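You operate a simulated robot arm through the tools that you are given. There is no shell and no other tool. Be economical: measure what you need, move in short steps, check, and stop when the job is done.

You run a simulated two-armed robot. Do the job below in one go: nothing can be reset, and whatever is moved stays where it is left.

Task
Take the tall green insert and leave it on top of the pump card. Then stack the oil filter element that says "62" from the top of the oil bench on top of the oil filter element labelled "75". Then fetch the green round insert from the top of the sample bench and set it on the top of the white tank. Keep to this order. Set down upright: tall green insert.
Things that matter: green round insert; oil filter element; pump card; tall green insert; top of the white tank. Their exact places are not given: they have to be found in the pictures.

It is judged by the outcome, as a careful person would: the job done as asked, and still so three seconds after it is handed in. It fails if anything else is knocked over, pushed out of place, dropped, spilled or broken.

Robot
Two 6-joint arms with two-finger parallel grippers on one trunk, on a base that drives. Base frame: it is fixed to the floor where the robot stands at the start and does not move with it; the origin is under the middle of the robot, x ahead of it, y to its left, z up; the surface under the hand at the start is at about z = 0.82. Lengths are in m, angles in degrees, forces in N, time in s.
The left shoulder is at the start at [0.08, 0.216, 1.584], the right one opposite. With the tool pointing down near the work surface each hand reaches from about 0.1 to 0.66 m from the robot's upright axis, wherever it stands, measured 20 degrees to its own side. Places, roughly: green round insert [-9.25, -1.5, 0.75]; oil filter element [0.5, -2.75, 1]; pump card [0.5, -2.75, 0.75]; tall green insert (4x4x5 cm) [0.5, -0.2, 0.8]; top of the white tank [-9.4, 1.5, 1]. Payload 3.43 kg a hand.
The TCP of each hand is the grasp point between the finger pads, 0.03 m short of the fingertips. In the tool frame z runs along the fingers and y along their closing line. Largest opening 0.094 m; finger width 0.028, thickness 0.01; the body of the gripper, 0.05 by 0.096 m, starts 0.055 m behind the TCP.
Orientation is told as [roll, pitch, yaw] about the base's x, y, z axes, in that order, counted from this pose: with the fingers straight down and closing along the base's y, the tool's x points along the base's -x, its y along +y and its z along -z.

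Tools
- The arms move only by the tool move_arm. It takes "left_plan", "right_plan" or both (then of equal length, played together; a hand with none holds still); each is a list of rows, each a list of 6 numbers: the shift along the base's x, y, z in m, then the turn, a rotation vector about the base's x, y, z in rad. In form: [[tx, ty, tz, wx, wy, wz], ...]. A call has 1 to 12 rows; each row is the pose to reach, as a shift and turn from the pose commanded when the call began. "left_claw" and "right_claw" are, for a hand that has rows, the closure, from 0 (fully open) to 1 (shut), set as the call begins (left out, the last holds). Rows are played at 5 a second. More than 0.05 m and 8.6 degrees between two rows, or a gripper value outside its range, and nothing of the call is played. Where a pose cannot be reached the arm comes as near as it can. A force on the tool above 40 N (or 10 N above the force at the start of the call, whichever is more), or a blocked arm, ends the call early, and 0.2 s more pass. Each finger travels about 0.072 m/s and halts on what it meets, pressing with about 40 N; the grip force reading is that of the motor and also rises with nothing between the fingers. The clock runs only during rows and for 0.2 s after the last one: add rows that repeat a pose to give the fingers time. The reply holds the time, the measured pose of the TCP, the force on the tool along the base axes, the opening and the grip force, in the units named above and with some noise, with the torque about the TCP (base axes, N m) and any sound that the robot's microphone picked up.
- Cameras (640 x 400 px; columns grow to the right, rows downward): "scene" is now at [0.0917, -0.0051, 1.7266]; the picture's right is [-0.30, -0.95, 0.00], its down [-0.78, 0.25, -0.57] and it looks along [0.55, -0.18, -0.82] (base axes); focal length 284 px, centre (320, 200). "left" rides on the left gripper at [0.076, -0.014, -0.103] in its tool frame; the picture's right is [0.18, 0.98, 0.00], its down [-0.75, 0.14, -0.64] and it looks along [-0.63, 0.12, 0.77] (tool axes); focal length 243 px, centre (320, 200). "right" rides on the right gripper at [0.076, 0.014, -0.102] in its tool frame; the picture's right is [-0.18, 0.98, 0.00], its down [-0.75, -0.14, -0.64] and it looks along [-0.63, -0.12, 0.77] (tool axes); focal length 243 px, centre (320, 200).
- capture(camera): a new picture of that camera. No time passes.
- slide_trunk(by): slides the trunk up (or, below 0, down) by that many m; the arms and the scene camera ride with it, the base frame stays. It gives what a move gives, with no picture.
- steer(legs): drives the robot by 1 to 6 legs, each [ahead, left, turn to the left] in m, m and degrees, along the robot's own axes; the way and the turn of a leg run together, so that a leg with both is an arc; at most 1.5 m and 180 degrees a leg. The arms and the cameras ride along, it lands a little off, and it stops where it bumps. It gives what a move gives.
- head_to(pan, tilt): turns the head with the scene camera to pan (to the left, within 86 degrees either way) and tilt (down, from -29 to 69), counted from straight ahead of the robot. It gives what a move gives.
- locate(camera, pixels): for up to 12 pixels [column, row] of the newest picture of that camera ("zoom" is the newest enlarged one), the place [x, y, z] in the base frame of the surface seen there, good to about 0.003 m, but the place of the scene camera against the robot may be out by one fixed shift of up to 0.025 m in any direction. No time passes.
- inspect(camera, box): a new picture of the part [left, top, right, bottom] of that camera's present view, enlarged. No time passes.
- job_done(): hands the job in; it is judged then, once.

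Go step by step. Measure first, check grasps and placings, and put right what went wrong. The budget is 110 turns and 100 pictures, counting those below and the enlarged ones. Unless the task says otherwise, let go and move clear before handing in, and close with one line.

The tools are called after "Emit:" by a JSON object that holds its "api" and its "payload". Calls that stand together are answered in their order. move_arm: Moves the arms, as the interface text tells. Its arguments: {"type":"object","properties":{"left_plan":{"type":"array","items":{"type":"array","items":{"type":"number"}}},"left_claw":{"type":"number"},"right_plan":{"type":"array","items":{"type":"array","items":{"type":"number"}}},"right_claw":{"type":"number"}},"required":[]} The other tools are called the same way: slide_trunk (by) slides the trunk up or down; steer (legs) drives the base; head_to (pan, tilt) turns the head that bears the scene camera; capture (camera) takes a picture; locate (camera, pixels) gives the place of the surface under pixels of a picture; inspect (camera, box) takes an enlarged picture of a part of a camera's view; job_done () hands the job in.

At the start:

```text
time: 0.0
left_tcp_pos: [0.5845, 0.0062, 1.0981]
left_orientation: [0.1, -0.1, 0.0]
left_ft_force: [-0.3, 0.3, 0.7]
left_torque: [0.02, 0.03, -0.01]
left_grip_width: 0.094
left_gripper_force: 0.0
right_tcp_pos: [0.4545, -0.4456, 1.0247]
right_orientation: [0.0, -0.1, 0.0]
right_ft_force: [0.0, 0.5, 0.5]
right_torque: [-0.01, 0.01, -0.02]
right_grip_width: 0.094
right_gripper_force: 0.2
trunk travel left (down, up): [-0.814, 0.026]
robot x, y, heading: [0.0005, 0.0013, 0.1]
head pan, tilt: [-17.8, 54.9]
```

scene: 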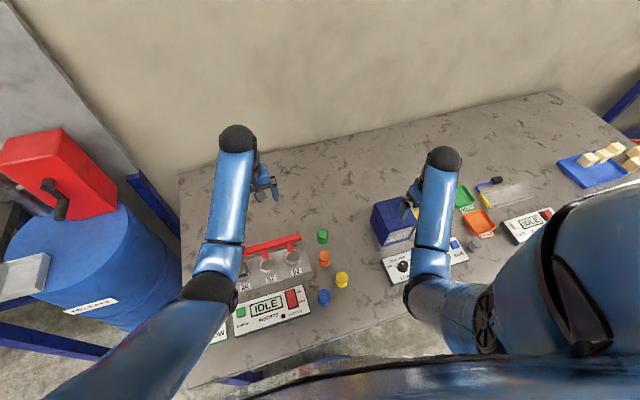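
right: 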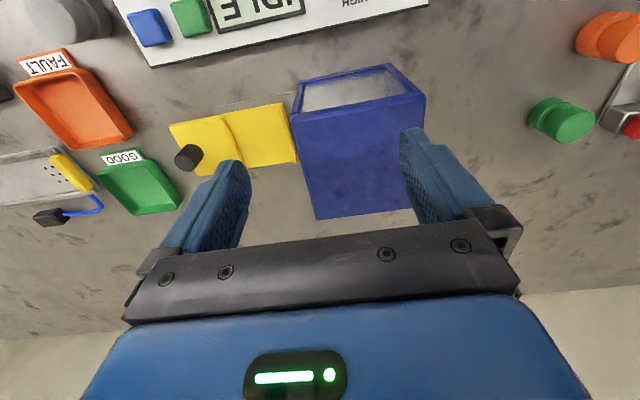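
left: 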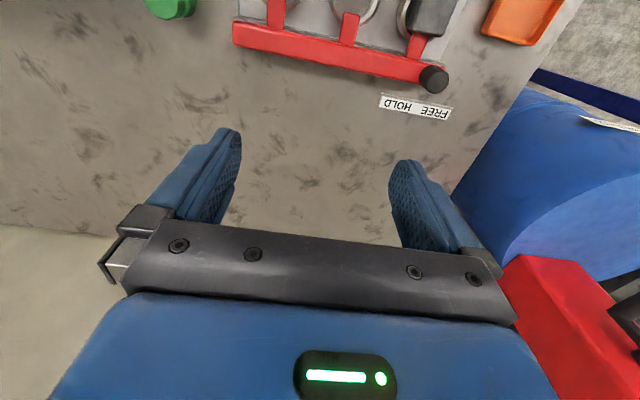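

The scene shows a green piece at about (322,236), beside orange, yellow and blue ones. I'll enlarge that area to check which one is the tall green insert.

Emit:
{"api": "inspect", "payload": {"camera": "scene", "box": [200, 200, 400, 325]}}

Emit:
{"api": "inspect", "payload": {"camera": "scene", "box": [360, 120, 640, 295]}}

Emit:
{"api": "locate", "payload": {"camera": "scene", "pixels": [[322, 232], [322, 242], [324, 255], [342, 277], [324, 293], [465, 195], [388, 220]]}}

```text
3.20 times, centred on (300, 262) of scene
```

zoom: 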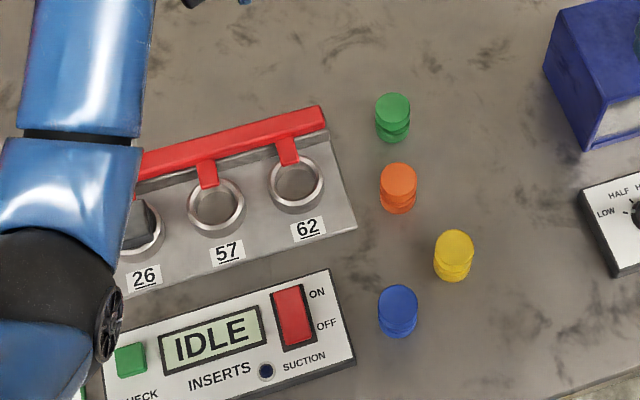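

```text
2.29 times, centred on (500, 208) of scene
```

zoom: 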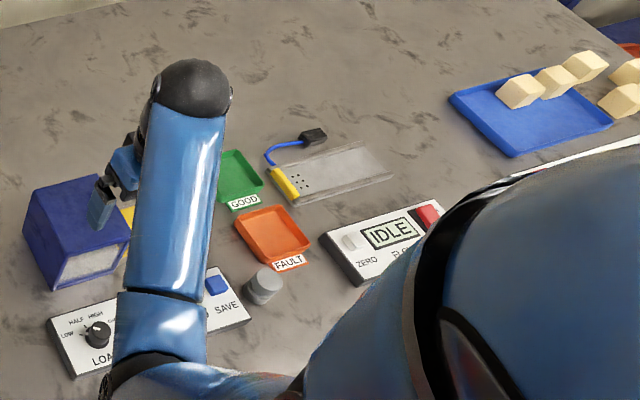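

```text
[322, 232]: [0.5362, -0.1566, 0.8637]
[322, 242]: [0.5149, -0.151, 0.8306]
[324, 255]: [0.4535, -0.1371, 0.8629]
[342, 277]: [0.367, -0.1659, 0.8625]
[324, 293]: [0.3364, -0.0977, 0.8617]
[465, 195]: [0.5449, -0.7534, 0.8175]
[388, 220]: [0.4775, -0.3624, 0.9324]
```

The green insert's top is at about (0.53, -0.155, 0.863). I'll get a more exact position from the right wrist camera, where it appears at (560,120).

Emit:
{"api": "locate", "payload": {"camera": "right", "pixels": [[537, 115], [550, 118], [570, 125], [580, 128], [548, 104], [590, 118], [620, 30], [520, 180]]}}

Emit:
{"api": "inspect", "payload": {"camera": "right", "box": [500, 60, 628, 140]}}

```text
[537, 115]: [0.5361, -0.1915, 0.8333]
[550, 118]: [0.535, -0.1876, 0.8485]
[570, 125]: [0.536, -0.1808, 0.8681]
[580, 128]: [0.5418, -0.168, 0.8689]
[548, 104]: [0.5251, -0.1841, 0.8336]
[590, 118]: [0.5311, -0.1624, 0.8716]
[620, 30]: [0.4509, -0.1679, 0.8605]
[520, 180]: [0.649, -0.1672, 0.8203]
```

```text
5.00 times, centred on (564, 100) of right
```

zoom: 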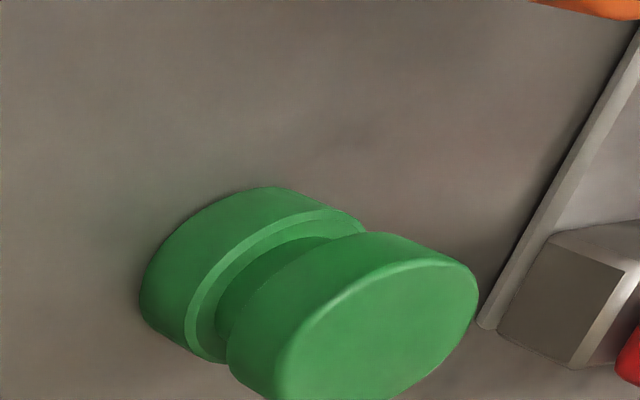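

The insert has a waist, with its top face centred near zoom (385,325). I'll locate the rim points of the top face.

Emit:
{"api": "locate", "payload": {"camera": "zoom", "pixels": [[300, 385], [340, 300], [420, 270], [465, 290], [440, 350], [385, 390], [385, 325]]}}

```text
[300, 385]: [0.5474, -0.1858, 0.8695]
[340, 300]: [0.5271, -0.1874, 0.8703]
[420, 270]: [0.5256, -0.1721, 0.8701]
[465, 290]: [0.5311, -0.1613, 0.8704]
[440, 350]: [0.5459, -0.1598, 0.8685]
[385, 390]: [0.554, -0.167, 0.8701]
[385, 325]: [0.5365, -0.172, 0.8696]
```

The insert's centre is about (0.541, -0.173) with its top at 0.870. I'll move the right hand over it, partly closed, and pull the left hand back out of the way.

Emit:
{"api": "move_arm", "payload": {"right_plan": [[0.0144, 0.0454, 0, 0, 0, 0], [0.0288, 0.0908, 0, 0, 0, 0], [0.0432, 0.1362, 0, 0, 0, 0], [0.0576, 0.1816, 0, 0, 0, 0], [0.072, 0.227, 0, 0, 0, 0], [0.0865, 0.2726, 0, 0, 0, 0], [0.0865, 0.2726, -0.04, 0, 0, 0], [0.0865, 0.2726, -0.08, 0, 0, 0], [0.0865, 0.2726, -0.1, 0, 0, 0], [0.0865, 0.2726, -0.1, 0, 0, 0]], "right_claw": 0.2, "left_plan": [[-0.02, 0.01, 0.02, 0, 0, 0], [-0.04, 0.02, 0.04, 0, 0, 0], [-0.07, 0.03, 0.06, 0, 0, 0], [-0.1, 0.04, 0.08, 0, 0, 0], [-0.13, 0.05, 0.08, 0, 0, 0], [-0.15, 0.06, 0.08, 0, 0, 0], [-0.15, 0.06, 0.08, 0, 0, 0], [-0.15, 0.06, 0.08, 0, 0, 0], [-0.15, 0.06, 0.08, 0, 0, 0], [-0.15, 0.06, 0.08, 0, 0, 0]]}}

Emit:
{"api": "capture", "payload": {"camera": "right"}}

```text
time: 2.2
left_tcp_pos: [0.4891, 0.0421, 1.0437]
left_orientation: [0.0, -0.1, 0.0]
left_ft_force: [0.7, 0.0, 0.3]
left_torque: [0.01, 0.03, 0.02]
left_grip_width: 0.0939
left_gripper_force: 0.2
left hand out of reach, approached as far as the arm can: row 1, 2, 3, 4, 5, 6, 7, 8, 9, 10
right_tcp_pos: [0.5399, -0.1719, 0.9256]
right_orientation: [-0.1, 0.1, 0.0]
right_ft_force: [-0.1, 0.6, -0.3]
right_torque: [-0.01, -0.02, 0.05]
right_grip_width: 0.0751
right_gripper_force: 0.0
trunk travel left (down, up): [-0.814, 0.026]
robot x, y, heading: [-0.0015, 0.0003, -0.0]
head pan, tilt: [-17.8, 54.9]
```

```text
93 pictures are left
```

right: 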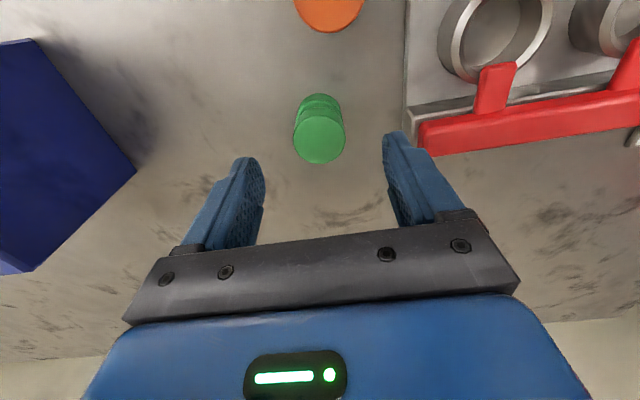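

The insert sits between the fingers at (319,140), and the red bar's end at (420,140) is close to the left finger. I'll re-measure both.

Emit:
{"api": "locate", "payload": {"camera": "right", "pixels": [[319, 142], [298, 142], [340, 142], [319, 122], [319, 160], [422, 140], [410, 110], [419, 150]]}}

```text
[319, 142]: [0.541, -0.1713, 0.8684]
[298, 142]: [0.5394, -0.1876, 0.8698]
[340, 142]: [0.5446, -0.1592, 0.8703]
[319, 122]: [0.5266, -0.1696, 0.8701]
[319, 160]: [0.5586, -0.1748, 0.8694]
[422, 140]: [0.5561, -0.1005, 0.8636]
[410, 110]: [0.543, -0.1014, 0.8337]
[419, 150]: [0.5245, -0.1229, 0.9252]
```

The insert's centre is confirmed at (0.542, -0.173), and the bar clears the finger by 2.5 cm. I'll go down, grip and lift.

Emit:
{"api": "move_arm", "payload": {"right_plan": [[0.002, -0.001, -0.035, 0, 0, 0], [0.002, -0.001, -0.068, 0, 0, 0], [0.002, -0.001, -0.068, 0, 0, 0]]}}

Emit:
{"api": "move_arm", "payload": {"right_plan": [[0, 0, 0, 0, 0, 0], [0, 0, 0, 0, 0, 0], [0, 0, 0, 0, 0, 0], [0, 0, 0, 0, 0, 0], [0, 0, 0.04, 0, 0, 0], [0, 0, 0.08, 0, 0, 0], [0, 0, 0.12, 0, 0, 0], [0, 0, 0.16, 0, 0, 0]], "right_claw": 1}}

Emit:
{"api": "capture", "payload": {"camera": "right"}}

Emit:
{"api": "head_to", "payload": {"pan": -80, "tilt": 25}}

Emit:
{"api": "capture", "payload": {"camera": "scene"}}

```text
time: 3.0
left_tcp_pos: [0.4903, 0.042, 1.044]
left_orientation: [-0.1, -0.1, 0.0]
left_ft_force: [0.4, 0.3, 0.1]
left_torque: [0.04, 0.01, -0.01]
left_grip_width: 0.0941
left_gripper_force: 0.0
right_tcp_pos: [0.5438, -0.1724, 0.8568]
right_orientation: [-0.1, 0.0, 0.0]
right_ft_force: [-0.4, -1.0, 0.3]
right_torque: [0.0, 0.03, 0.0]
right_grip_width: 0.0751
right_gripper_force: 0.1
trunk travel left (down, up): [-0.814, 0.026]
robot x, y, heading: [0.0025, 0.0009, 0.1]
head pan, tilt: [-17.8, 54.9]
```

```text
time: 4.8
left_tcp_pos: [0.4893, 0.0415, 1.0441]
left_orientation: [-0.1, -0.1, 0.0]
left_ft_force: [-0.1, -0.3, 0.1]
left_torque: [0.0, 0.05, 0.01]
left_grip_width: 0.094
left_gripper_force: 0.0
right_tcp_pos: [0.5415, -0.1748, 1.016]
right_orientation: [0.0, 0.0, 0.0]
right_ft_force: [0.1, 0.6, -0.3]
right_torque: [0.01, 0.02, 0.01]
right_grip_width: 0.0368
right_gripper_force: 39.9
trunk travel left (down, up): [-0.814, 0.026]
robot x, y, heading: [0.0013, -0.0018, 0.0]
head pan, tilt: [-17.8, 54.9]
```

```text
92 pictures are left
```

right: 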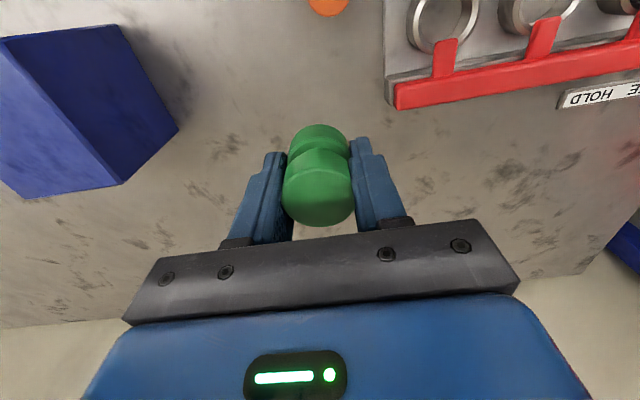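

```text
time: 6.1
left_tcp_pos: [0.4906, 0.042, 1.0437]
left_orientation: [-0.1, -0.1, 0.0]
left_ft_force: [-0.1, -0.1, 0.9]
left_torque: [-0.02, -0.01, -0.03]
left_grip_width: 0.094
left_gripper_force: 0.1
right_tcp_pos: [0.542, -0.1759, 1.0156]
right_orientation: [0.1, -0.1, 0.0]
right_ft_force: [-0.2, -0.3, -0.3]
right_torque: [0.01, 0.0, -0.02]
right_grip_width: 0.0368
right_gripper_force: 40.3
trunk travel left (down, up): [-0.814, 0.026]
robot x, y, heading: [0.0017, -0.0019, -0.1]
head pan, tilt: [-80.0, 25.0]
```

```text
91 pictures are left
```

scene: 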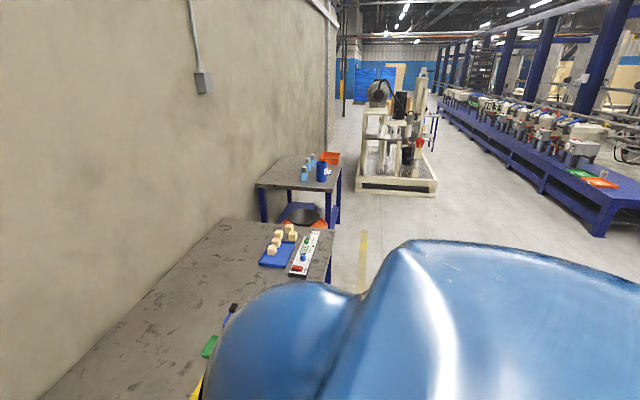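

The insert is gripped upright. The oil bench appears at (305,180) to the right, so I'll enlarge it and locate it.

Emit:
{"api": "inspect", "payload": {"camera": "scene", "box": [240, 140, 368, 220]}}

Emit:
{"api": "locate", "payload": {"camera": "scene", "pixels": [[262, 184], [325, 188], [290, 158], [320, 172], [336, 232], [322, 278], [340, 165], [360, 190], [270, 180], [303, 213]]}}

```text
5.00 times, centred on (304, 180) of scene
```

zoom: 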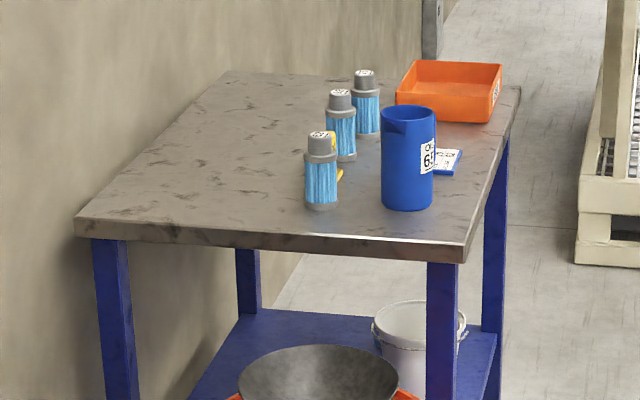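

```text
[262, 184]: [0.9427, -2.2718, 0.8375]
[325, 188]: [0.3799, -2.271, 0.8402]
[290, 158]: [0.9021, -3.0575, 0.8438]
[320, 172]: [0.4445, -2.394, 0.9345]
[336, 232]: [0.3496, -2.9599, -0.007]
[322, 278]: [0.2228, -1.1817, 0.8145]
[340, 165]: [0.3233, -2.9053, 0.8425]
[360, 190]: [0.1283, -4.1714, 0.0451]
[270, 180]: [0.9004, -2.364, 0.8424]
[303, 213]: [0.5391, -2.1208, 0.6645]
```

The oil bench top is at z≈0.845, spanning x 0.35–1.0 and y −2.27 to −3.3. I'll back off, drive right in steps until I'm in front of it, then look.

Emit:
{"api": "steer", "payload": {"legs": [[-0.5, 0, 0], [0, -1.4, 0], [0, -1.1, 0]]}}

Emit:
{"api": "head_to", "payload": {"pan": -10, "tilt": 38}}

Emit:
{"api": "capture", "payload": {"camera": "scene"}}

```text
time: 20.9
left_tcp_pos: [0.0076, -2.4492, 1.0437]
left_orientation: [-0.1, -0.1, 1.1]
left_ft_force: [-0.7, 0.4, -0.3]
left_torque: [0.0, -0.01, 0.0]
left_grip_width: 0.094
left_gripper_force: 0.1
right_tcp_pos: [0.0626, -2.6657, 1.0168]
right_orientation: [-0.1, 0.0, 0.9]
right_ft_force: [0.0, -0.7, -0.9]
right_torque: [-0.05, -0.01, -0.02]
right_grip_width: 0.0368
right_gripper_force: 39.6
trunk travel left (down, up): [-0.814, 0.026]
robot x, y, heading: [-0.4786, -2.4999, 0.9]
head pan, tilt: [-80.0, 25.0]
```

```text
time: 22.3
left_tcp_pos: [0.0082, -2.4501, 1.0438]
left_orientation: [-0.1, -0.1, 1.0]
left_ft_force: [0.0, -0.4, 0.4]
left_torque: [0.01, -0.03, 0.03]
left_grip_width: 0.0939
left_gripper_force: 0.1
right_tcp_pos: [0.0629, -2.666, 1.0158]
right_orientation: [0.0, -0.1, 1.1]
right_ft_force: [1.1, 0.7, -1.5]
right_torque: [0.0, 0.02, 0.0]
right_grip_width: 0.0368
right_gripper_force: 40.4
trunk travel left (down, up): [-0.814, 0.026]
robot x, y, heading: [-0.4846, -2.5038, 1.0]
head pan, tilt: [-10.0, 38.0]
```

```text
89 pictures are left
```

scene: 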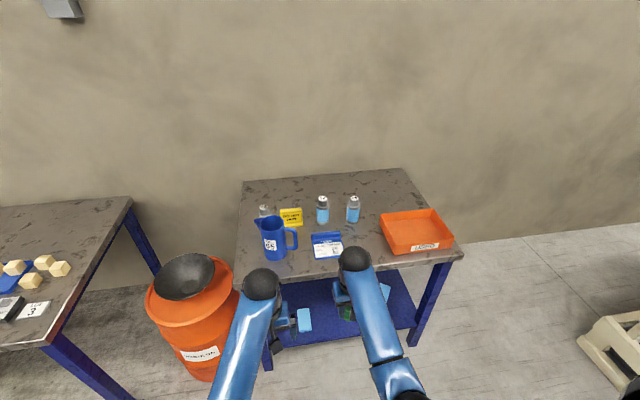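

Emit:
{"api": "inspect", "payload": {"camera": "scene", "box": [236, 180, 396, 280]}}

Emit:
{"api": "locate", "payload": {"camera": "scene", "pixels": [[326, 246], [312, 258], [343, 256], [322, 198], [353, 198], [265, 207], [290, 212], [273, 222], [295, 238], [410, 240], [250, 280]]}}

```text
4.00 times, centred on (316, 230) of scene
```

zoom: 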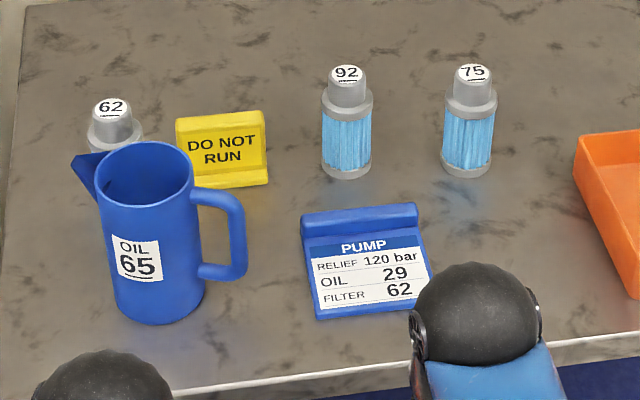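

```text
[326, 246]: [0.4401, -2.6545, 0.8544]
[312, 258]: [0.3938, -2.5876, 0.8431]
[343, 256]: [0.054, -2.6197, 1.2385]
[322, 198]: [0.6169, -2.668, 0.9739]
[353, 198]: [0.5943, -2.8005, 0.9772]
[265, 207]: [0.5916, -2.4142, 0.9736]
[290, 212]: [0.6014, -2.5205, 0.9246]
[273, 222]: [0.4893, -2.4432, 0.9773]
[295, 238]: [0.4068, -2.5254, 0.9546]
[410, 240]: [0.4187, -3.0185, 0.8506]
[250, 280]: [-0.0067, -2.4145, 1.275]
```

The oil bench is clear. The card is at about (0.44, −2.67), filter 62 is behind the jug at (0.59, −2.41), and filter 75 is at (0.594, −2.80). I'll move the left hand outward and drive forward part way.

Emit:
{"api": "move_arm", "payload": {"left_plan": [[0, 0.04, 0, 0, 0, 0], [0, 0.08, 0, 0, 0, 0], [0, 0.12, 0, 0, 0, 0], [0, 0.16, 0, 0, 0, 0], [0, 0.2, 0, 0, 0, 0]]}}

Emit:
{"api": "steer", "payload": {"legs": [[0.28, 0, -1]]}}

Emit:
{"api": "capture", "payload": {"camera": "right"}}

Emit:
{"api": "capture", "payload": {"camera": "scene"}}

```text
time: 23.5
left_tcp_pos: [0.0111, -2.2486, 1.0346]
left_orientation: [-0.1, -0.3, 1.0]
left_ft_force: [-0.1, -0.1, 0.9]
left_torque: [-0.01, -0.03, -0.01]
left_grip_width: 0.0941
left_gripper_force: 0.1
left hand out of reach, approached as far as the arm can: row 1, 2, 3, 4, 5
right_tcp_pos: [0.0632, -2.6648, 1.017]
right_orientation: [0.0, 0.1, 1.0]
right_ft_force: [-0.6, 0.1, 0.2]
right_torque: [0.0, 0.01, -0.02]
right_grip_width: 0.0366
right_gripper_force: 40.4
trunk travel left (down, up): [-0.814, 0.026]
robot x, y, heading: [-0.4817, -2.5003, 1.1]
head pan, tilt: [-10.0, 38.0]
```

```text
time: 25.4
left_tcp_pos: [0.2902, -2.2515, 1.0365]
left_orientation: [0.0, -0.4, 0.3]
left_ft_force: [0.6, 0.0, 0.8]
left_torque: [0.0, -0.03, 0.02]
left_grip_width: 0.0941
left_gripper_force: 0.2
right_tcp_pos: [0.3364, -2.6694, 1.0175]
right_orientation: [-0.1, -0.1, 0.2]
right_ft_force: [0.0, 0.0, -0.1]
right_torque: [0.02, -0.03, -0.01]
right_grip_width: 0.0369
right_gripper_force: 40.3
trunk travel left (down, up): [-0.814, 0.026]
robot x, y, heading: [-0.2037, -2.4992, 0.2]
head pan, tilt: [-10.0, 38.0]
```

```text
87 pictures are left
```

right: 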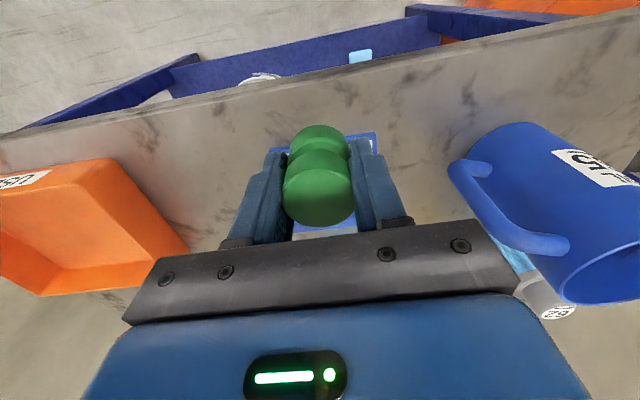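

```text
86 pictures are left
```

scene: 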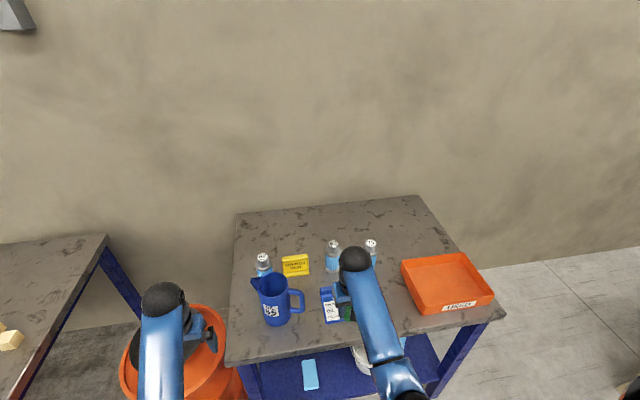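

The card lies directly ahead of the insert. I'll shift the right hand 0.13 to the right to uncover it, then look at it from both cameras.

Emit:
{"api": "move_arm", "payload": {"right_plan": [[0, -0.045, 0, 0, 0, 0], [0, -0.09, 0, 0, 0, 0], [0, -0.13, 0, 0, 0, 0]]}}

Emit:
{"api": "capture", "payload": {"camera": "right"}}

Emit:
{"api": "inspect", "payload": {"camera": "scene", "box": [250, 230, 410, 330]}}

```text
time: 26.2
left_tcp_pos: [0.2912, -2.253, 1.0344]
left_orientation: [-0.1, -0.3, 0.3]
left_ft_force: [-0.1, 0.4, 0.2]
left_torque: [0.01, 0.01, -0.02]
left_grip_width: 0.0939
left_gripper_force: 0.0
right_tcp_pos: [0.3382, -2.8001, 1.0165]
right_orientation: [0.0, -0.1, 0.3]
right_ft_force: [0.0, 0.1, 0.0]
right_torque: [0.01, 0.0, 0.02]
right_grip_width: 0.0366
right_gripper_force: 40.2
trunk travel left (down, up): [-0.814, 0.026]
robot x, y, heading: [-0.2056, -2.4929, 0.4]
head pan, tilt: [-10.0, 38.0]
```

```text
85 pictures are left
```

right: 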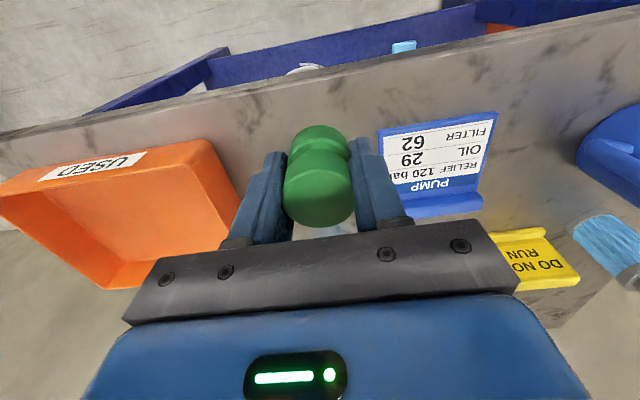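

```text
4.00 times, centred on (330, 280) of scene
```

zoom: 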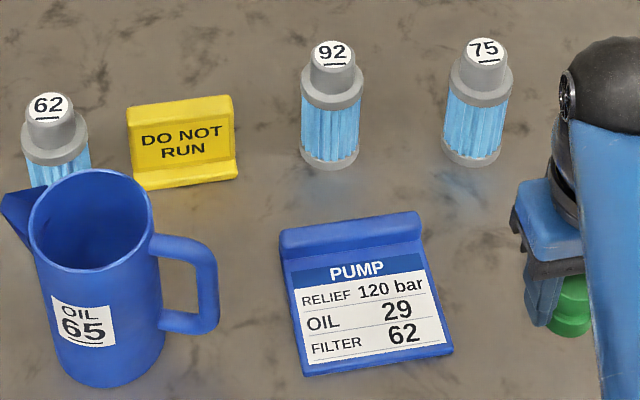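

Emit:
{"api": "locate", "payload": {"camera": "right", "pixels": [[384, 134], [492, 116], [440, 155], [474, 178], [400, 182], [480, 195], [462, 205], [440, 140], [390, 125], [540, 150]]}}

Emit:
{"api": "locate", "payload": {"camera": "zoom", "pixels": [[282, 232], [420, 215], [286, 255], [424, 240], [327, 282], [303, 366], [453, 345], [378, 320], [307, 375], [440, 270], [350, 232]]}}

```text
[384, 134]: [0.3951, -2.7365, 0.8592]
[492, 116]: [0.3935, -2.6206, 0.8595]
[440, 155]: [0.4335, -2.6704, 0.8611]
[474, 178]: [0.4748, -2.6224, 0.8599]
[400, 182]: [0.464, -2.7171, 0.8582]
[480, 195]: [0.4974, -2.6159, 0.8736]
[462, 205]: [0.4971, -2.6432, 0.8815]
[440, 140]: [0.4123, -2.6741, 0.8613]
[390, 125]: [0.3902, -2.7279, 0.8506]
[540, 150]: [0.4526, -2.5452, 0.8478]
```

```text
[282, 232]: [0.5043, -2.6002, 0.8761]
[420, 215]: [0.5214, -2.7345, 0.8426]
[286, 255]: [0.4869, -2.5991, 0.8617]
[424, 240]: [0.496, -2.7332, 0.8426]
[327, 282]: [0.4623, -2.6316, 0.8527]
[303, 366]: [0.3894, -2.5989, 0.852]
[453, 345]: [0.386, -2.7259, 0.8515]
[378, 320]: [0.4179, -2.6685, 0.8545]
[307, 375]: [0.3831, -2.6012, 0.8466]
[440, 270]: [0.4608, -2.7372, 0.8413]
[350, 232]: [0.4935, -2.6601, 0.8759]
```

The card's flat face is at z 0.860, x 0.39–0.485, centred near y −2.677, with a ridge behind it. I'll drive 0.1 forward, then bring the hand back over the card.

Emit:
{"api": "steer", "payload": {"legs": [[0.1, 0, 0]]}}

Emit:
{"api": "capture", "payload": {"camera": "right"}}

```text
time: 27.4
left_tcp_pos: [0.3819, -2.251, 1.0392]
left_orientation: [-0.1, -0.7, 0.3]
left_ft_force: [-0.7, 0.2, 0.6]
left_torque: [0.0, -0.06, 0.02]
left_grip_width: 0.0939
left_gripper_force: 0.0
right_tcp_pos: [0.4274, -2.7987, 1.0208]
right_orientation: [0.0, -0.3, 0.3]
right_ft_force: [-0.8, -0.3, -0.8]
right_torque: [0.01, -0.05, 0.0]
right_grip_width: 0.0371
right_gripper_force: 39.7
trunk travel left (down, up): [-0.814, 0.026]
robot x, y, heading: [-0.1077, -2.4971, 0.3]
head pan, tilt: [-10.0, 38.0]
```

```text
83 pictures are left
```

right: 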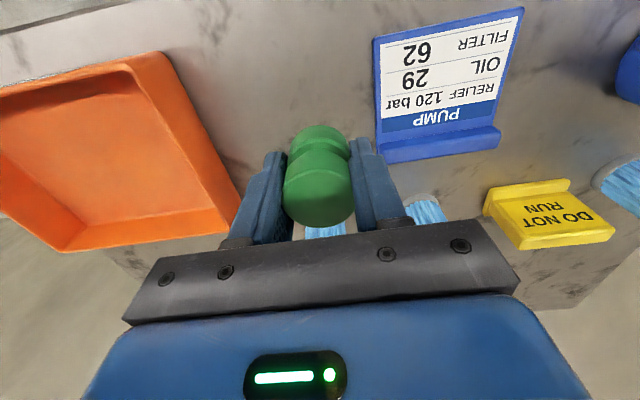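

Emit:
{"api": "locate", "payload": {"camera": "right", "pixels": [[376, 42], [522, 10], [440, 78], [496, 122], [380, 140], [496, 130], [440, 150]]}}

Emit:
{"api": "move_arm", "payload": {"right_plan": [[0, 0, 0, 0, 0, 0]]}}

```text
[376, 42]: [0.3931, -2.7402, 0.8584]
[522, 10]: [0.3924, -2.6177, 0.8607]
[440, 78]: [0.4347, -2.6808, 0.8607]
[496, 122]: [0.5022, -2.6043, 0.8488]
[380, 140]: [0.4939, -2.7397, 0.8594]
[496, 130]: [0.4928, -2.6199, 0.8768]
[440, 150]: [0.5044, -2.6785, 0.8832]
```

```text
time: 27.8
left_tcp_pos: [0.3918, -2.2517, 1.0334]
left_orientation: [0.0, -0.1, 0.3]
left_ft_force: [0.0, 0.4, 0.5]
left_torque: [0.0, 0.0, -0.02]
left_grip_width: 0.0942
left_gripper_force: 0.1
right_tcp_pos: [0.4372, -2.7993, 1.0146]
right_orientation: [-0.1, 0.2, 0.2]
right_ft_force: [0.4, -1.2, 0.1]
right_torque: [0.02, 0.01, -0.02]
right_grip_width: 0.0368
right_gripper_force: 40.0
trunk travel left (down, up): [-0.814, 0.026]
robot x, y, heading: [-0.1054, -2.4945, -0.1]
head pan, tilt: [-10.0, 38.0]
```

The readings agree on a card centre of (0.432, −2.679). I'll move over it and lower until just above contact at TCP z ≈ 0.90.

Emit:
{"api": "move_arm", "payload": {"right_plan": [[-0.003, 0.045, 0, 0, 0, 0], [-0.005, 0.09, 0, 0, 0, 0], [-0.005, 0.12, 0, 0, 0, 0], [-0.005, 0.12, -0.04, 0, 0, 0], [-0.005, 0.12, -0.08, 0, 0, 0], [-0.005, 0.12, -0.105, 0, 0, 0], [-0.005, 0.12, -0.112, 0, 0, 0], [-0.005, 0.12, -0.112, 0, 0, 0]]}}

Emit:
{"api": "capture", "payload": {"camera": "right"}}

```text
time: 29.6
left_tcp_pos: [0.3882, -2.2516, 1.0351]
left_orientation: [0.0, -0.2, 0.2]
left_ft_force: [-0.1, -0.6, 0.0]
left_torque: [-0.03, 0.03, -0.04]
left_grip_width: 0.0942
left_gripper_force: 0.0
right_tcp_pos: [0.4287, -2.6783, 0.9061]
right_orientation: [0.1, 0.1, 0.1]
right_ft_force: [0.6, 0.0, 0.0]
right_torque: [-0.03, -0.01, 0.01]
right_grip_width: 0.0365
right_gripper_force: 39.8
trunk travel left (down, up): [-0.814, 0.026]
robot x, y, heading: [-0.1077, -2.5, 0.1]
head pan, tilt: [-10.0, 38.0]
```

```text
82 pictures are left
```

right: 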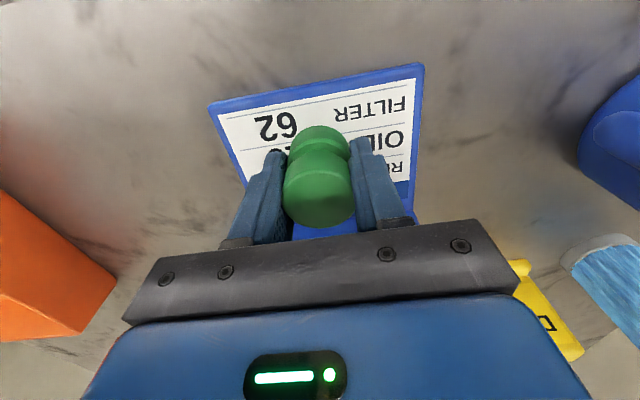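

The insert is centred over the card. I'll lower it the last bit in small steps.

Emit:
{"api": "move_arm", "payload": {"right_plan": [[0, 0, -0.004, 0, 0, 0], [0, 0, -0.007, 0, 0, 0], [0, 0, -0.007, 0, 0, 0]]}}

```text
time: 30.4
left_tcp_pos: [0.3882, -2.2522, 1.0349]
left_orientation: [0.0, -0.2, 0.4]
left_ft_force: [-0.7, -0.8, -0.2]
left_torque: [0.0, -0.05, 0.0]
left_grip_width: 0.094
left_gripper_force: 0.1
right_tcp_pos: [0.4288, -2.6791, 0.8979]
right_orientation: [0.0, 0.0, 0.3]
right_ft_force: [0.1, 0.3, 0.0]
right_torque: [-0.03, 0.03, 0.02]
right_grip_width: 0.0368
right_gripper_force: 40.2
trunk travel left (down, up): [-0.814, 0.026]
robot x, y, heading: [-0.1087, -2.4968, 0.5]
head pan, tilt: [-10.0, 38.0]
```

Emit:
{"api": "move_arm", "payload": {"right_plan": [[0, 0, -0.001, 0, 0, 0], [0, 0, -0.002, 0, 0, 0], [0, 0, -0.003, 0, 0, 0], [0, 0, -0.003, 0, 0, 0]]}}

```text
time: 31.4
left_tcp_pos: [0.3882, -2.2522, 1.0353]
left_orientation: [0.0, -0.2, 0.1]
left_ft_force: [-0.4, -0.1, -0.1]
left_torque: [0.0, 0.01, 0.01]
left_grip_width: 0.0939
left_gripper_force: 0.0
right_tcp_pos: [0.4275, -2.6783, 0.8966]
right_orientation: [0.0, -0.2, 0.2]
right_ft_force: [1.5, -2.7, 12.4]
right_torque: [-0.05, -0.09, -0.04]
right_grip_width: 0.0368
right_gripper_force: 40.3
trunk travel left (down, up): [-0.814, 0.026]
robot x, y, heading: [-0.1028, -2.4987, 0.2]
head pan, tilt: [-10.0, 38.0]
```

Contact shows as 12 N upward, so the insert is resting on the card. I'll open the hand and go straight up.

Emit:
{"api": "move_arm", "payload": {"right_plan": [[0, 0, 0.001, 0, 0, 0], [0, 0, 0.001, 0, 0, 0], [0, 0, 0.001, 0, 0, 0], [0, 0, 0.04, 0, 0, 0], [0, 0, 0.08, 0, 0, 0], [0, 0, 0.12, 0, 0, 0]], "right_claw": 0.2}}

Emit:
{"api": "capture", "payload": {"camera": "right"}}

Emit:
{"api": "head_to", "payload": {"pan": 0, "tilt": 50}}

Emit:
{"api": "capture", "payload": {"camera": "scene"}}

```text
time: 32.8
left_tcp_pos: [0.3901, -2.2523, 1.0346]
left_orientation: [0.0, -0.3, 0.2]
left_ft_force: [-0.2, 0.4, 0.7]
left_torque: [0.04, 0.0, 0.03]
left_grip_width: 0.094
left_gripper_force: 0.0
right_tcp_pos: [0.4257, -2.6791, 1.0141]
right_orientation: [0.0, 0.0, 0.2]
right_ft_force: [-0.1, -0.8, 0.0]
right_torque: [-0.04, -0.01, 0.03]
right_grip_width: 0.075
right_gripper_force: 0.1
trunk travel left (down, up): [-0.814, 0.026]
robot x, y, heading: [-0.1094, -2.4992, 0.2]
head pan, tilt: [-10.0, 38.0]
```

```text
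81 pictures are left
```

right: 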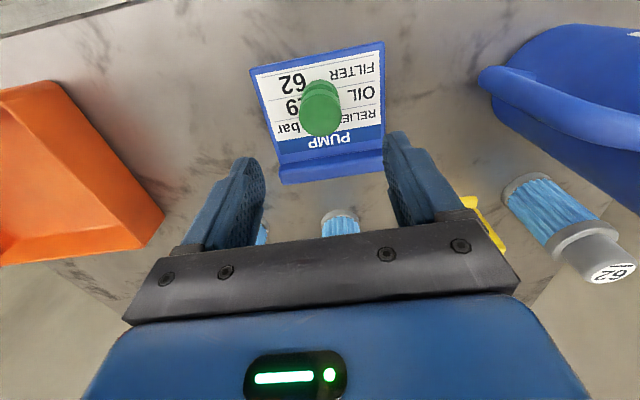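

```text
time: 33.5
left_tcp_pos: [0.389, -2.2524, 1.0339]
left_orientation: [0.0, -0.2, 0.3]
left_ft_force: [0.5, 0.1, 0.3]
left_torque: [-0.01, 0.02, 0.01]
left_grip_width: 0.0941
left_gripper_force: 0.1
right_tcp_pos: [0.4261, -2.6787, 1.0147]
right_orientation: [-0.1, 0.2, 0.3]
right_ft_force: [0.1, -0.2, 0.0]
right_torque: [0.02, -0.02, -0.04]
right_grip_width: 0.0751
right_gripper_force: 0.2
trunk travel left (down, up): [-0.814, 0.026]
robot x, y, heading: [-0.1078, -2.4931, 0.3]
head pan, tilt: [0.0, 50.0]
```

```text
80 pictures are left
```

scene: 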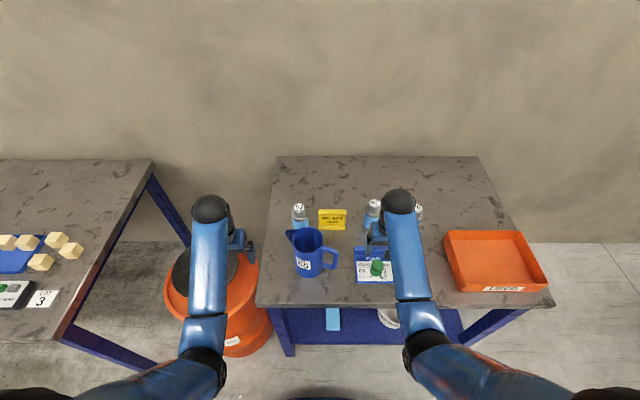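

The insert stands upright on the card. Filter 62 comes next: I'll park the right hand over the orange tray, go forward 0.12, and use the left hand with its own camera.

Emit:
{"api": "move_arm", "payload": {"right_plan": [[0, -0.045, 0, 0, 0, 0], [0, -0.09, 0, 0, 0, 0], [0, -0.135, 0, 0, 0, 0], [0, -0.18, 0, 0, 0, 0], [0, -0.225, 0, 0, 0, 0], [0, -0.27, 0, 0, 0, 0]]}}

Emit:
{"api": "steer", "payload": {"legs": [[0.12, 0, 0]]}}

Emit:
{"api": "capture", "payload": {"camera": "left"}}

Emit:
{"api": "capture", "payload": {"camera": "scene"}}

```text
time: 34.9
left_tcp_pos: [0.3898, -2.2535, 1.034]
left_orientation: [-0.1, -0.2, 0.3]
left_ft_force: [0.4, -0.3, -0.1]
left_torque: [0.03, 0.0, 0.01]
left_grip_width: 0.094
left_gripper_force: 0.0
right_tcp_pos: [0.4276, -2.9532, 1.0131]
right_orientation: [0.1, 0.2, 0.4]
right_ft_force: [0.6, 0.5, -0.3]
right_torque: [-0.01, 0.01, 0.0]
right_grip_width: 0.0753
right_gripper_force: 0.1
trunk travel left (down, up): [-0.814, 0.026]
robot x, y, heading: [-0.1072, -2.4923, 0.4]
head pan, tilt: [0.0, 50.0]
```

```text
time: 36.2
left_tcp_pos: [0.5079, -2.2529, 1.0367]
left_orientation: [0.0, -0.4, 0.1]
left_ft_force: [0.6, 0.0, -1.1]
left_torque: [-0.01, -0.04, -0.03]
left_grip_width: 0.094
left_gripper_force: 0.0
right_tcp_pos: [0.5433, -2.9526, 1.0169]
right_orientation: [0.0, -0.2, 0.1]
right_ft_force: [-0.8, 0.5, -0.1]
right_torque: [0.03, -0.03, 0.02]
right_grip_width: 0.075
right_gripper_force: 0.1
trunk travel left (down, up): [-0.814, 0.026]
robot x, y, heading: [0.013, -2.4952, -0.1]
head pan, tilt: [0.0, 50.0]
```

```text
79 pictures are left
```

left: 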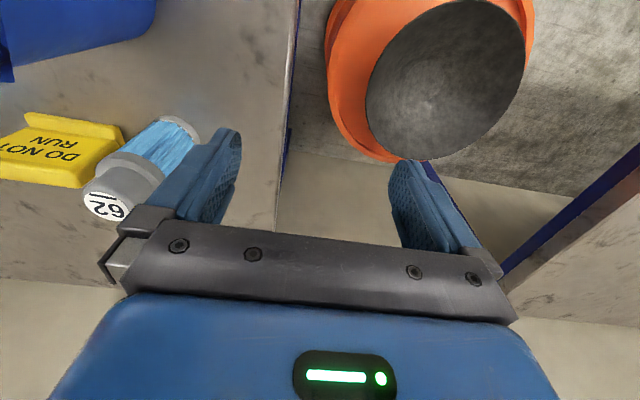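

```text
78 pictures are left
```

scene: 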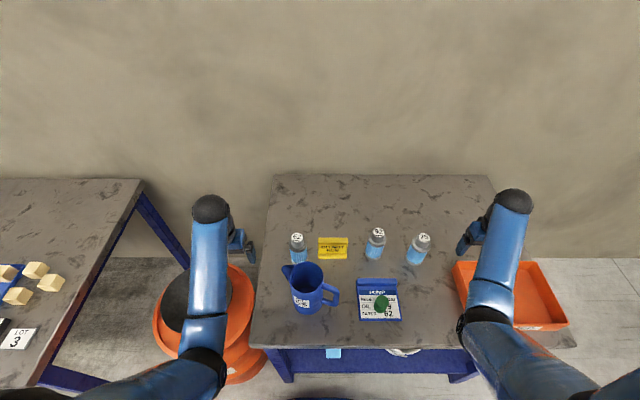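

Filter 62 appears in the left camera at (105,205), with the yellow sign beside it. I'll locate these and enlarge the scene view of the filters.

Emit:
{"api": "locate", "payload": {"camera": "left", "pixels": [[105, 206], [88, 205], [122, 212], [120, 168], [155, 180], [185, 125], [118, 130], [60, 180], [10, 70]]}}

Emit:
{"api": "inspect", "payload": {"camera": "scene", "box": [272, 215, 448, 325]}}

Emit:
{"api": "locate", "payload": {"camera": "zoom", "pixels": [[90, 80], [378, 60], [540, 85], [395, 305], [220, 90], [268, 158]]}}

```text
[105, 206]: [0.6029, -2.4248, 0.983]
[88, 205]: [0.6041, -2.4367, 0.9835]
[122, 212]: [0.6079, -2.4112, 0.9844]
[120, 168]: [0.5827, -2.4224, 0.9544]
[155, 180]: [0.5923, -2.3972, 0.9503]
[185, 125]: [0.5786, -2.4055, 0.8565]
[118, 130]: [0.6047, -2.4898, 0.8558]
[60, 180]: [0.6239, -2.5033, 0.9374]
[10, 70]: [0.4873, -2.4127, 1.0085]
```

```text
3.64 times, centred on (360, 270) of scene
```

zoom: 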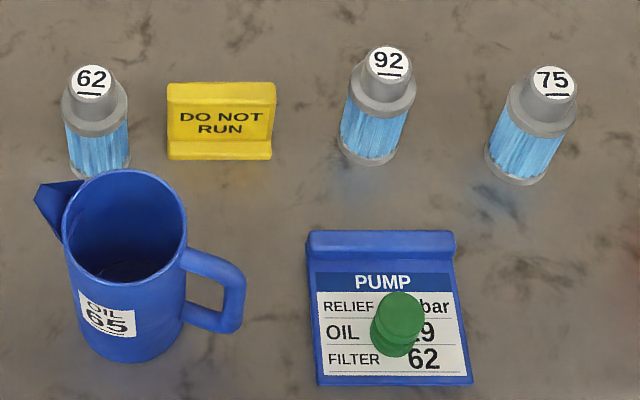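

```text
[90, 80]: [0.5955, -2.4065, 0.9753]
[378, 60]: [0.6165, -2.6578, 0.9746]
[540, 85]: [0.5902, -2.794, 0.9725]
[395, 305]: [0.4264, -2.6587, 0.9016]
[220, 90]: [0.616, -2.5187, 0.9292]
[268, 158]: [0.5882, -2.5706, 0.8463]
```

The jug rim is at z≈1.008, and filter 62's top is centred at about (0.603, −2.424, 0.984). I'll bring the left hand out first, clear of the jug, then over above the filter.

Emit:
{"api": "move_arm", "payload": {"left_plan": [[0.04, 0, 0.02, 0, 0, 0], [0.08, 0, 0.035, 0, 0, 0], [0.095, -0.03, 0.04, 0, 0, 0], [0.095, -0.07, 0.04, 0, 0, 0], [0.095, -0.11, 0.04, 0, 0, 0], [0.095, -0.15, 0.04, 0, 0, 0], [0.095, -0.17, 0.04, 0, 0, 0], [0.095, -0.17, 0.04, 0, 0, 0]], "left_claw": 0.2}}

Emit:
{"api": "capture", "payload": {"camera": "left"}}

```text
time: 38.0
left_tcp_pos: [0.6043, -2.4227, 1.0744]
left_orientation: [-0.1, -0.3, 0.1]
left_ft_force: [0.3, -0.3, -0.1]
left_torque: [-0.04, -0.01, 0.0]
left_grip_width: 0.0753
left_gripper_force: 0.0
left hand out of reach, approached as far as the arm can: row 1
right_tcp_pos: [0.5473, -2.952, 1.0145]
right_orientation: [0.0, 0.2, 0.1]
right_ft_force: [-0.4, 1.3, -0.1]
right_torque: [-0.03, -0.01, 0.03]
right_grip_width: 0.0754
right_gripper_force: 0.2
trunk travel left (down, up): [-0.814, 0.026]
robot x, y, heading: [0.017, -2.4971, 0.1]
head pan, tilt: [0.0, 50.0]
```

```text
76 pictures are left
```

left: 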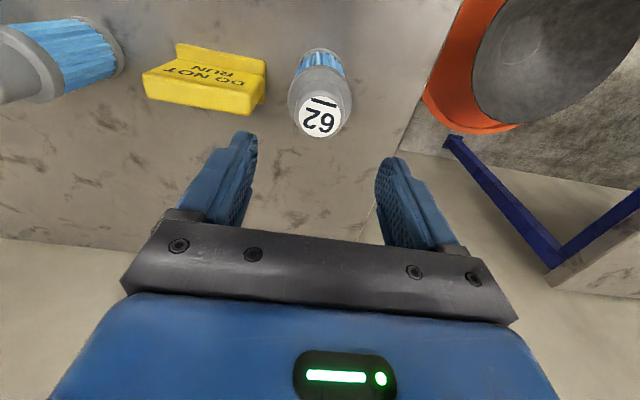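

Emit:
{"api": "inspect", "payload": {"camera": "left", "box": [240, 30, 400, 150]}}

Emit:
{"api": "locate", "payload": {"camera": "left", "pixels": [[320, 118], [303, 118], [338, 118], [320, 104], [320, 134], [290, 92], [351, 98], [266, 80], [250, 110]]}}

```text
3.33 times, centred on (320, 90) of left
```

zoom: 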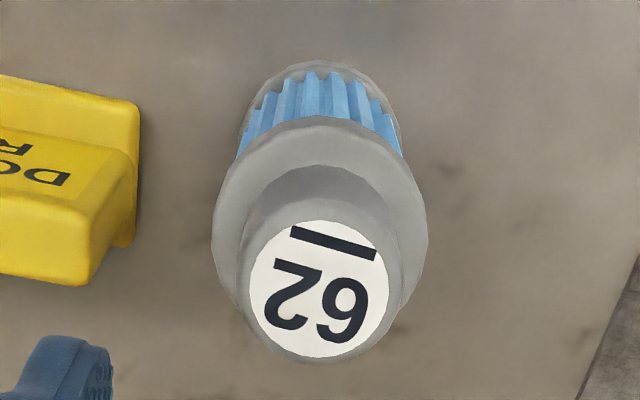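

```text
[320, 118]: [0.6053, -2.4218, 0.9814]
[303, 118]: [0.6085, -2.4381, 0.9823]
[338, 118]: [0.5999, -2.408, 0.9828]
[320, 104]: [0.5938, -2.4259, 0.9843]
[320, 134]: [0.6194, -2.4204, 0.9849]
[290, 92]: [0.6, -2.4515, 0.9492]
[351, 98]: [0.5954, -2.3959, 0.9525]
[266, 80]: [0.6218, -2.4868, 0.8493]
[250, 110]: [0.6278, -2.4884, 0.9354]
```

The filter's centre is about (0.606, −2.423), its collar is 0.055 wide, and the sign's edge at −2.487 clears the finger by 1.6 cm. I'll go down to TCP z≈0.943, keeping the palm above the top.

Emit:
{"api": "move_arm", "payload": {"left_plan": [[0.001, 0, -0.04, 0, 0, 0], [0.001, 0, -0.08, 0, 0, 0], [0.001, 0, -0.11, 0, 0, 0], [0.001, 0, -0.13, 0, 0, 0], [0.001, 0, -0.13, 0, 0, 0]]}}

Emit:
{"api": "capture", "payload": {"camera": "left"}}

```text
time: 39.2
left_tcp_pos: [0.6058, -2.4221, 0.9463]
left_orientation: [0.0, -0.2, 0.0]
left_ft_force: [-0.5, 0.0, -0.3]
left_torque: [-0.04, 0.01, 0.01]
left_grip_width: 0.0752
left_gripper_force: 0.1
right_tcp_pos: [0.5486, -2.9528, 1.0137]
right_orientation: [0.0, 0.1, 0.1]
right_ft_force: [-0.8, -0.3, -0.4]
right_torque: [0.03, -0.01, -0.02]
right_grip_width: 0.0754
right_gripper_force: 0.0
trunk travel left (down, up): [-0.814, 0.026]
robot x, y, heading: [0.0151, -2.4977, -0.0]
head pan, tilt: [0.0, 50.0]
```

```text
74 pictures are left
```

left: 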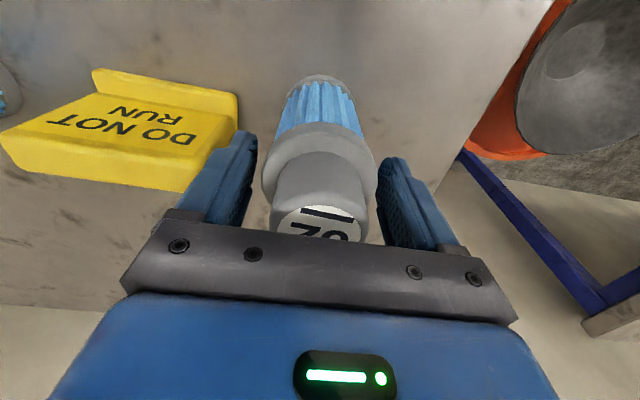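

The collar is between the pads. I'll close and lift.

Emit:
{"api": "move_arm", "payload": {"left_plan": [[0, 0, 0, 0, 0, 0], [0, 0, 0, 0, 0, 0], [0, 0, 0, 0, 0, 0], [0, 0, 0.02, 0, 0, 0], [0, 0, 0.06, 0, 0, 0], [0, 0, 0.1, 0, 0, 0], [0, 0, 0.14, 0, 0, 0], [0, 0, 0.155, 0, 0, 0]], "left_claw": 1}}

Emit:
{"api": "slide_trunk", "payload": {"by": 0.022}}

Emit:
{"api": "capture", "payload": {"camera": "left"}}

Emit:
{"api": "capture", "payload": {"camera": "scene"}}

```text
time: 41.0
left_tcp_pos: [0.607, -2.4218, 1.0975]
left_orientation: [-0.2, -0.2, 0.1]
left_ft_force: [-0.1, -0.3, -2.0]
left_torque: [0.01, -0.04, -0.02]
left_grip_width: 0.0604
left_gripper_force: 39.7
right_tcp_pos: [0.5472, -2.952, 1.0136]
right_orientation: [0.0, 0.0, 0.1]
right_ft_force: [0.8, 0.4, 0.4]
right_torque: [0.01, 0.01, 0.01]
right_grip_width: 0.0752
right_gripper_force: 0.1
trunk travel left (down, up): [-0.814, 0.026]
robot x, y, heading: [0.013, -2.4925, 0.2]
head pan, tilt: [0.0, 50.0]
```

```text
time: 41.6
left_tcp_pos: [0.6069, -2.4225, 1.1192]
left_orientation: [-0.1, -0.4, 0.0]
left_ft_force: [-0.5, 0.5, -2.8]
left_torque: [-0.01, -0.01, 0.02]
left_grip_width: 0.0603
left_gripper_force: 39.7
right_tcp_pos: [0.5475, -2.9524, 1.036]
right_orientation: [-0.1, 0.2, 0.0]
right_ft_force: [-0.7, -0.2, -0.1]
right_torque: [-0.01, 0.0, 0.02]
right_grip_width: 0.0753
right_gripper_force: 0.0
trunk travel left (down, up): [-0.836, 0.004]
robot x, y, heading: [0.0116, -2.5, -0.0]
head pan, tilt: [0.0, 50.0]
```

```text
73 pictures are left
```

left: 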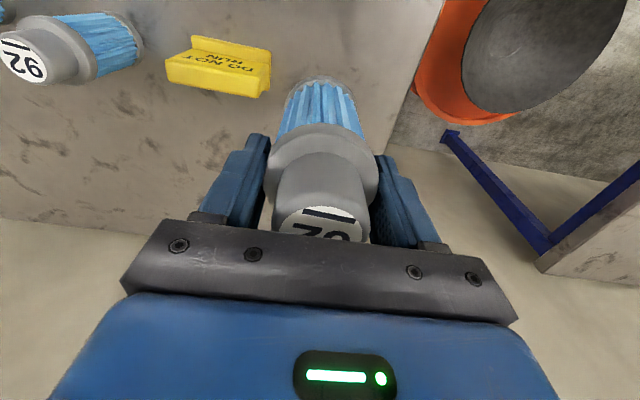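

```text
72 pictures are left
```

scene: 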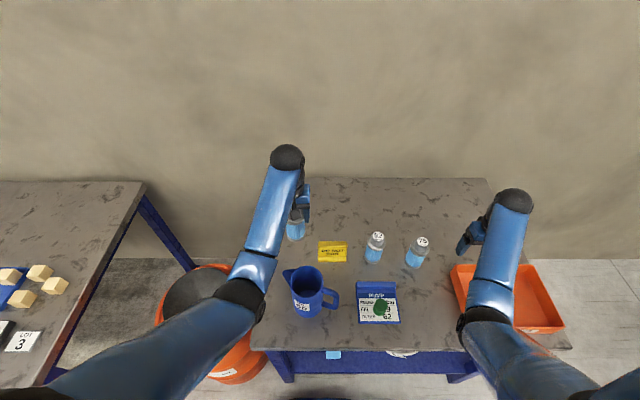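

Filter 62 is held. Before driving I'll use the right camera, parked nearby, to measure filter 75 exactly.

Emit:
{"api": "capture", "payload": {"camera": "right"}}

```text
71 pictures are left
```

right: 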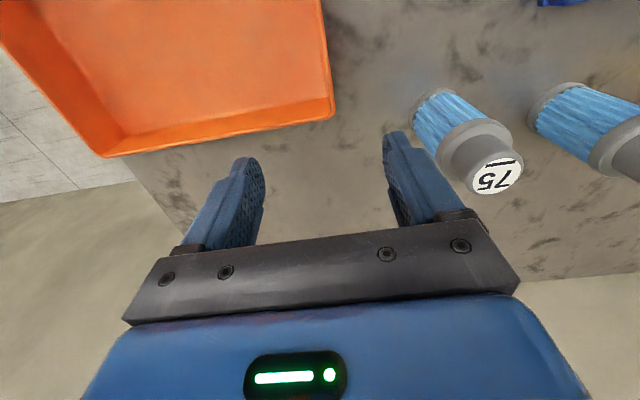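

Emit:
{"api": "inspect", "payload": {"camera": "right", "box": [400, 80, 560, 200]}}

Emit:
{"api": "locate", "payload": {"camera": "right", "pixels": [[497, 176], [476, 182], [519, 170], [490, 161], [502, 190], [441, 143], [510, 135], [470, 128]]}}

```text
3.33 times, centred on (480, 140) of right
```

zoom: 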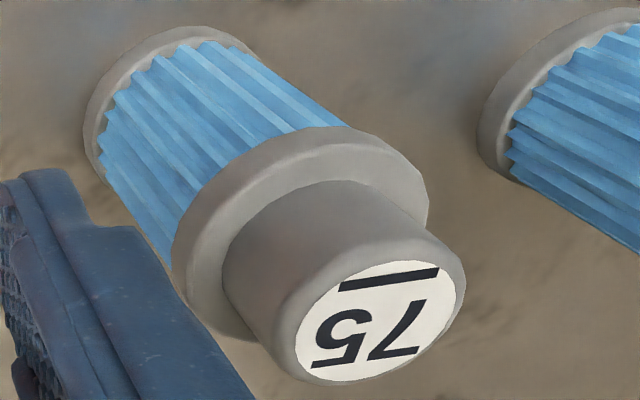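

```text
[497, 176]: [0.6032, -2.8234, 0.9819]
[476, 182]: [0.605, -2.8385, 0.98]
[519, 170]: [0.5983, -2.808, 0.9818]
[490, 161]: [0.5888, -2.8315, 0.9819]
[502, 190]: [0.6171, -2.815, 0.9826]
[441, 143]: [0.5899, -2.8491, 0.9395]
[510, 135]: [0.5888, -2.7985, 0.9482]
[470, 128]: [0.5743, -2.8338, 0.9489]
```

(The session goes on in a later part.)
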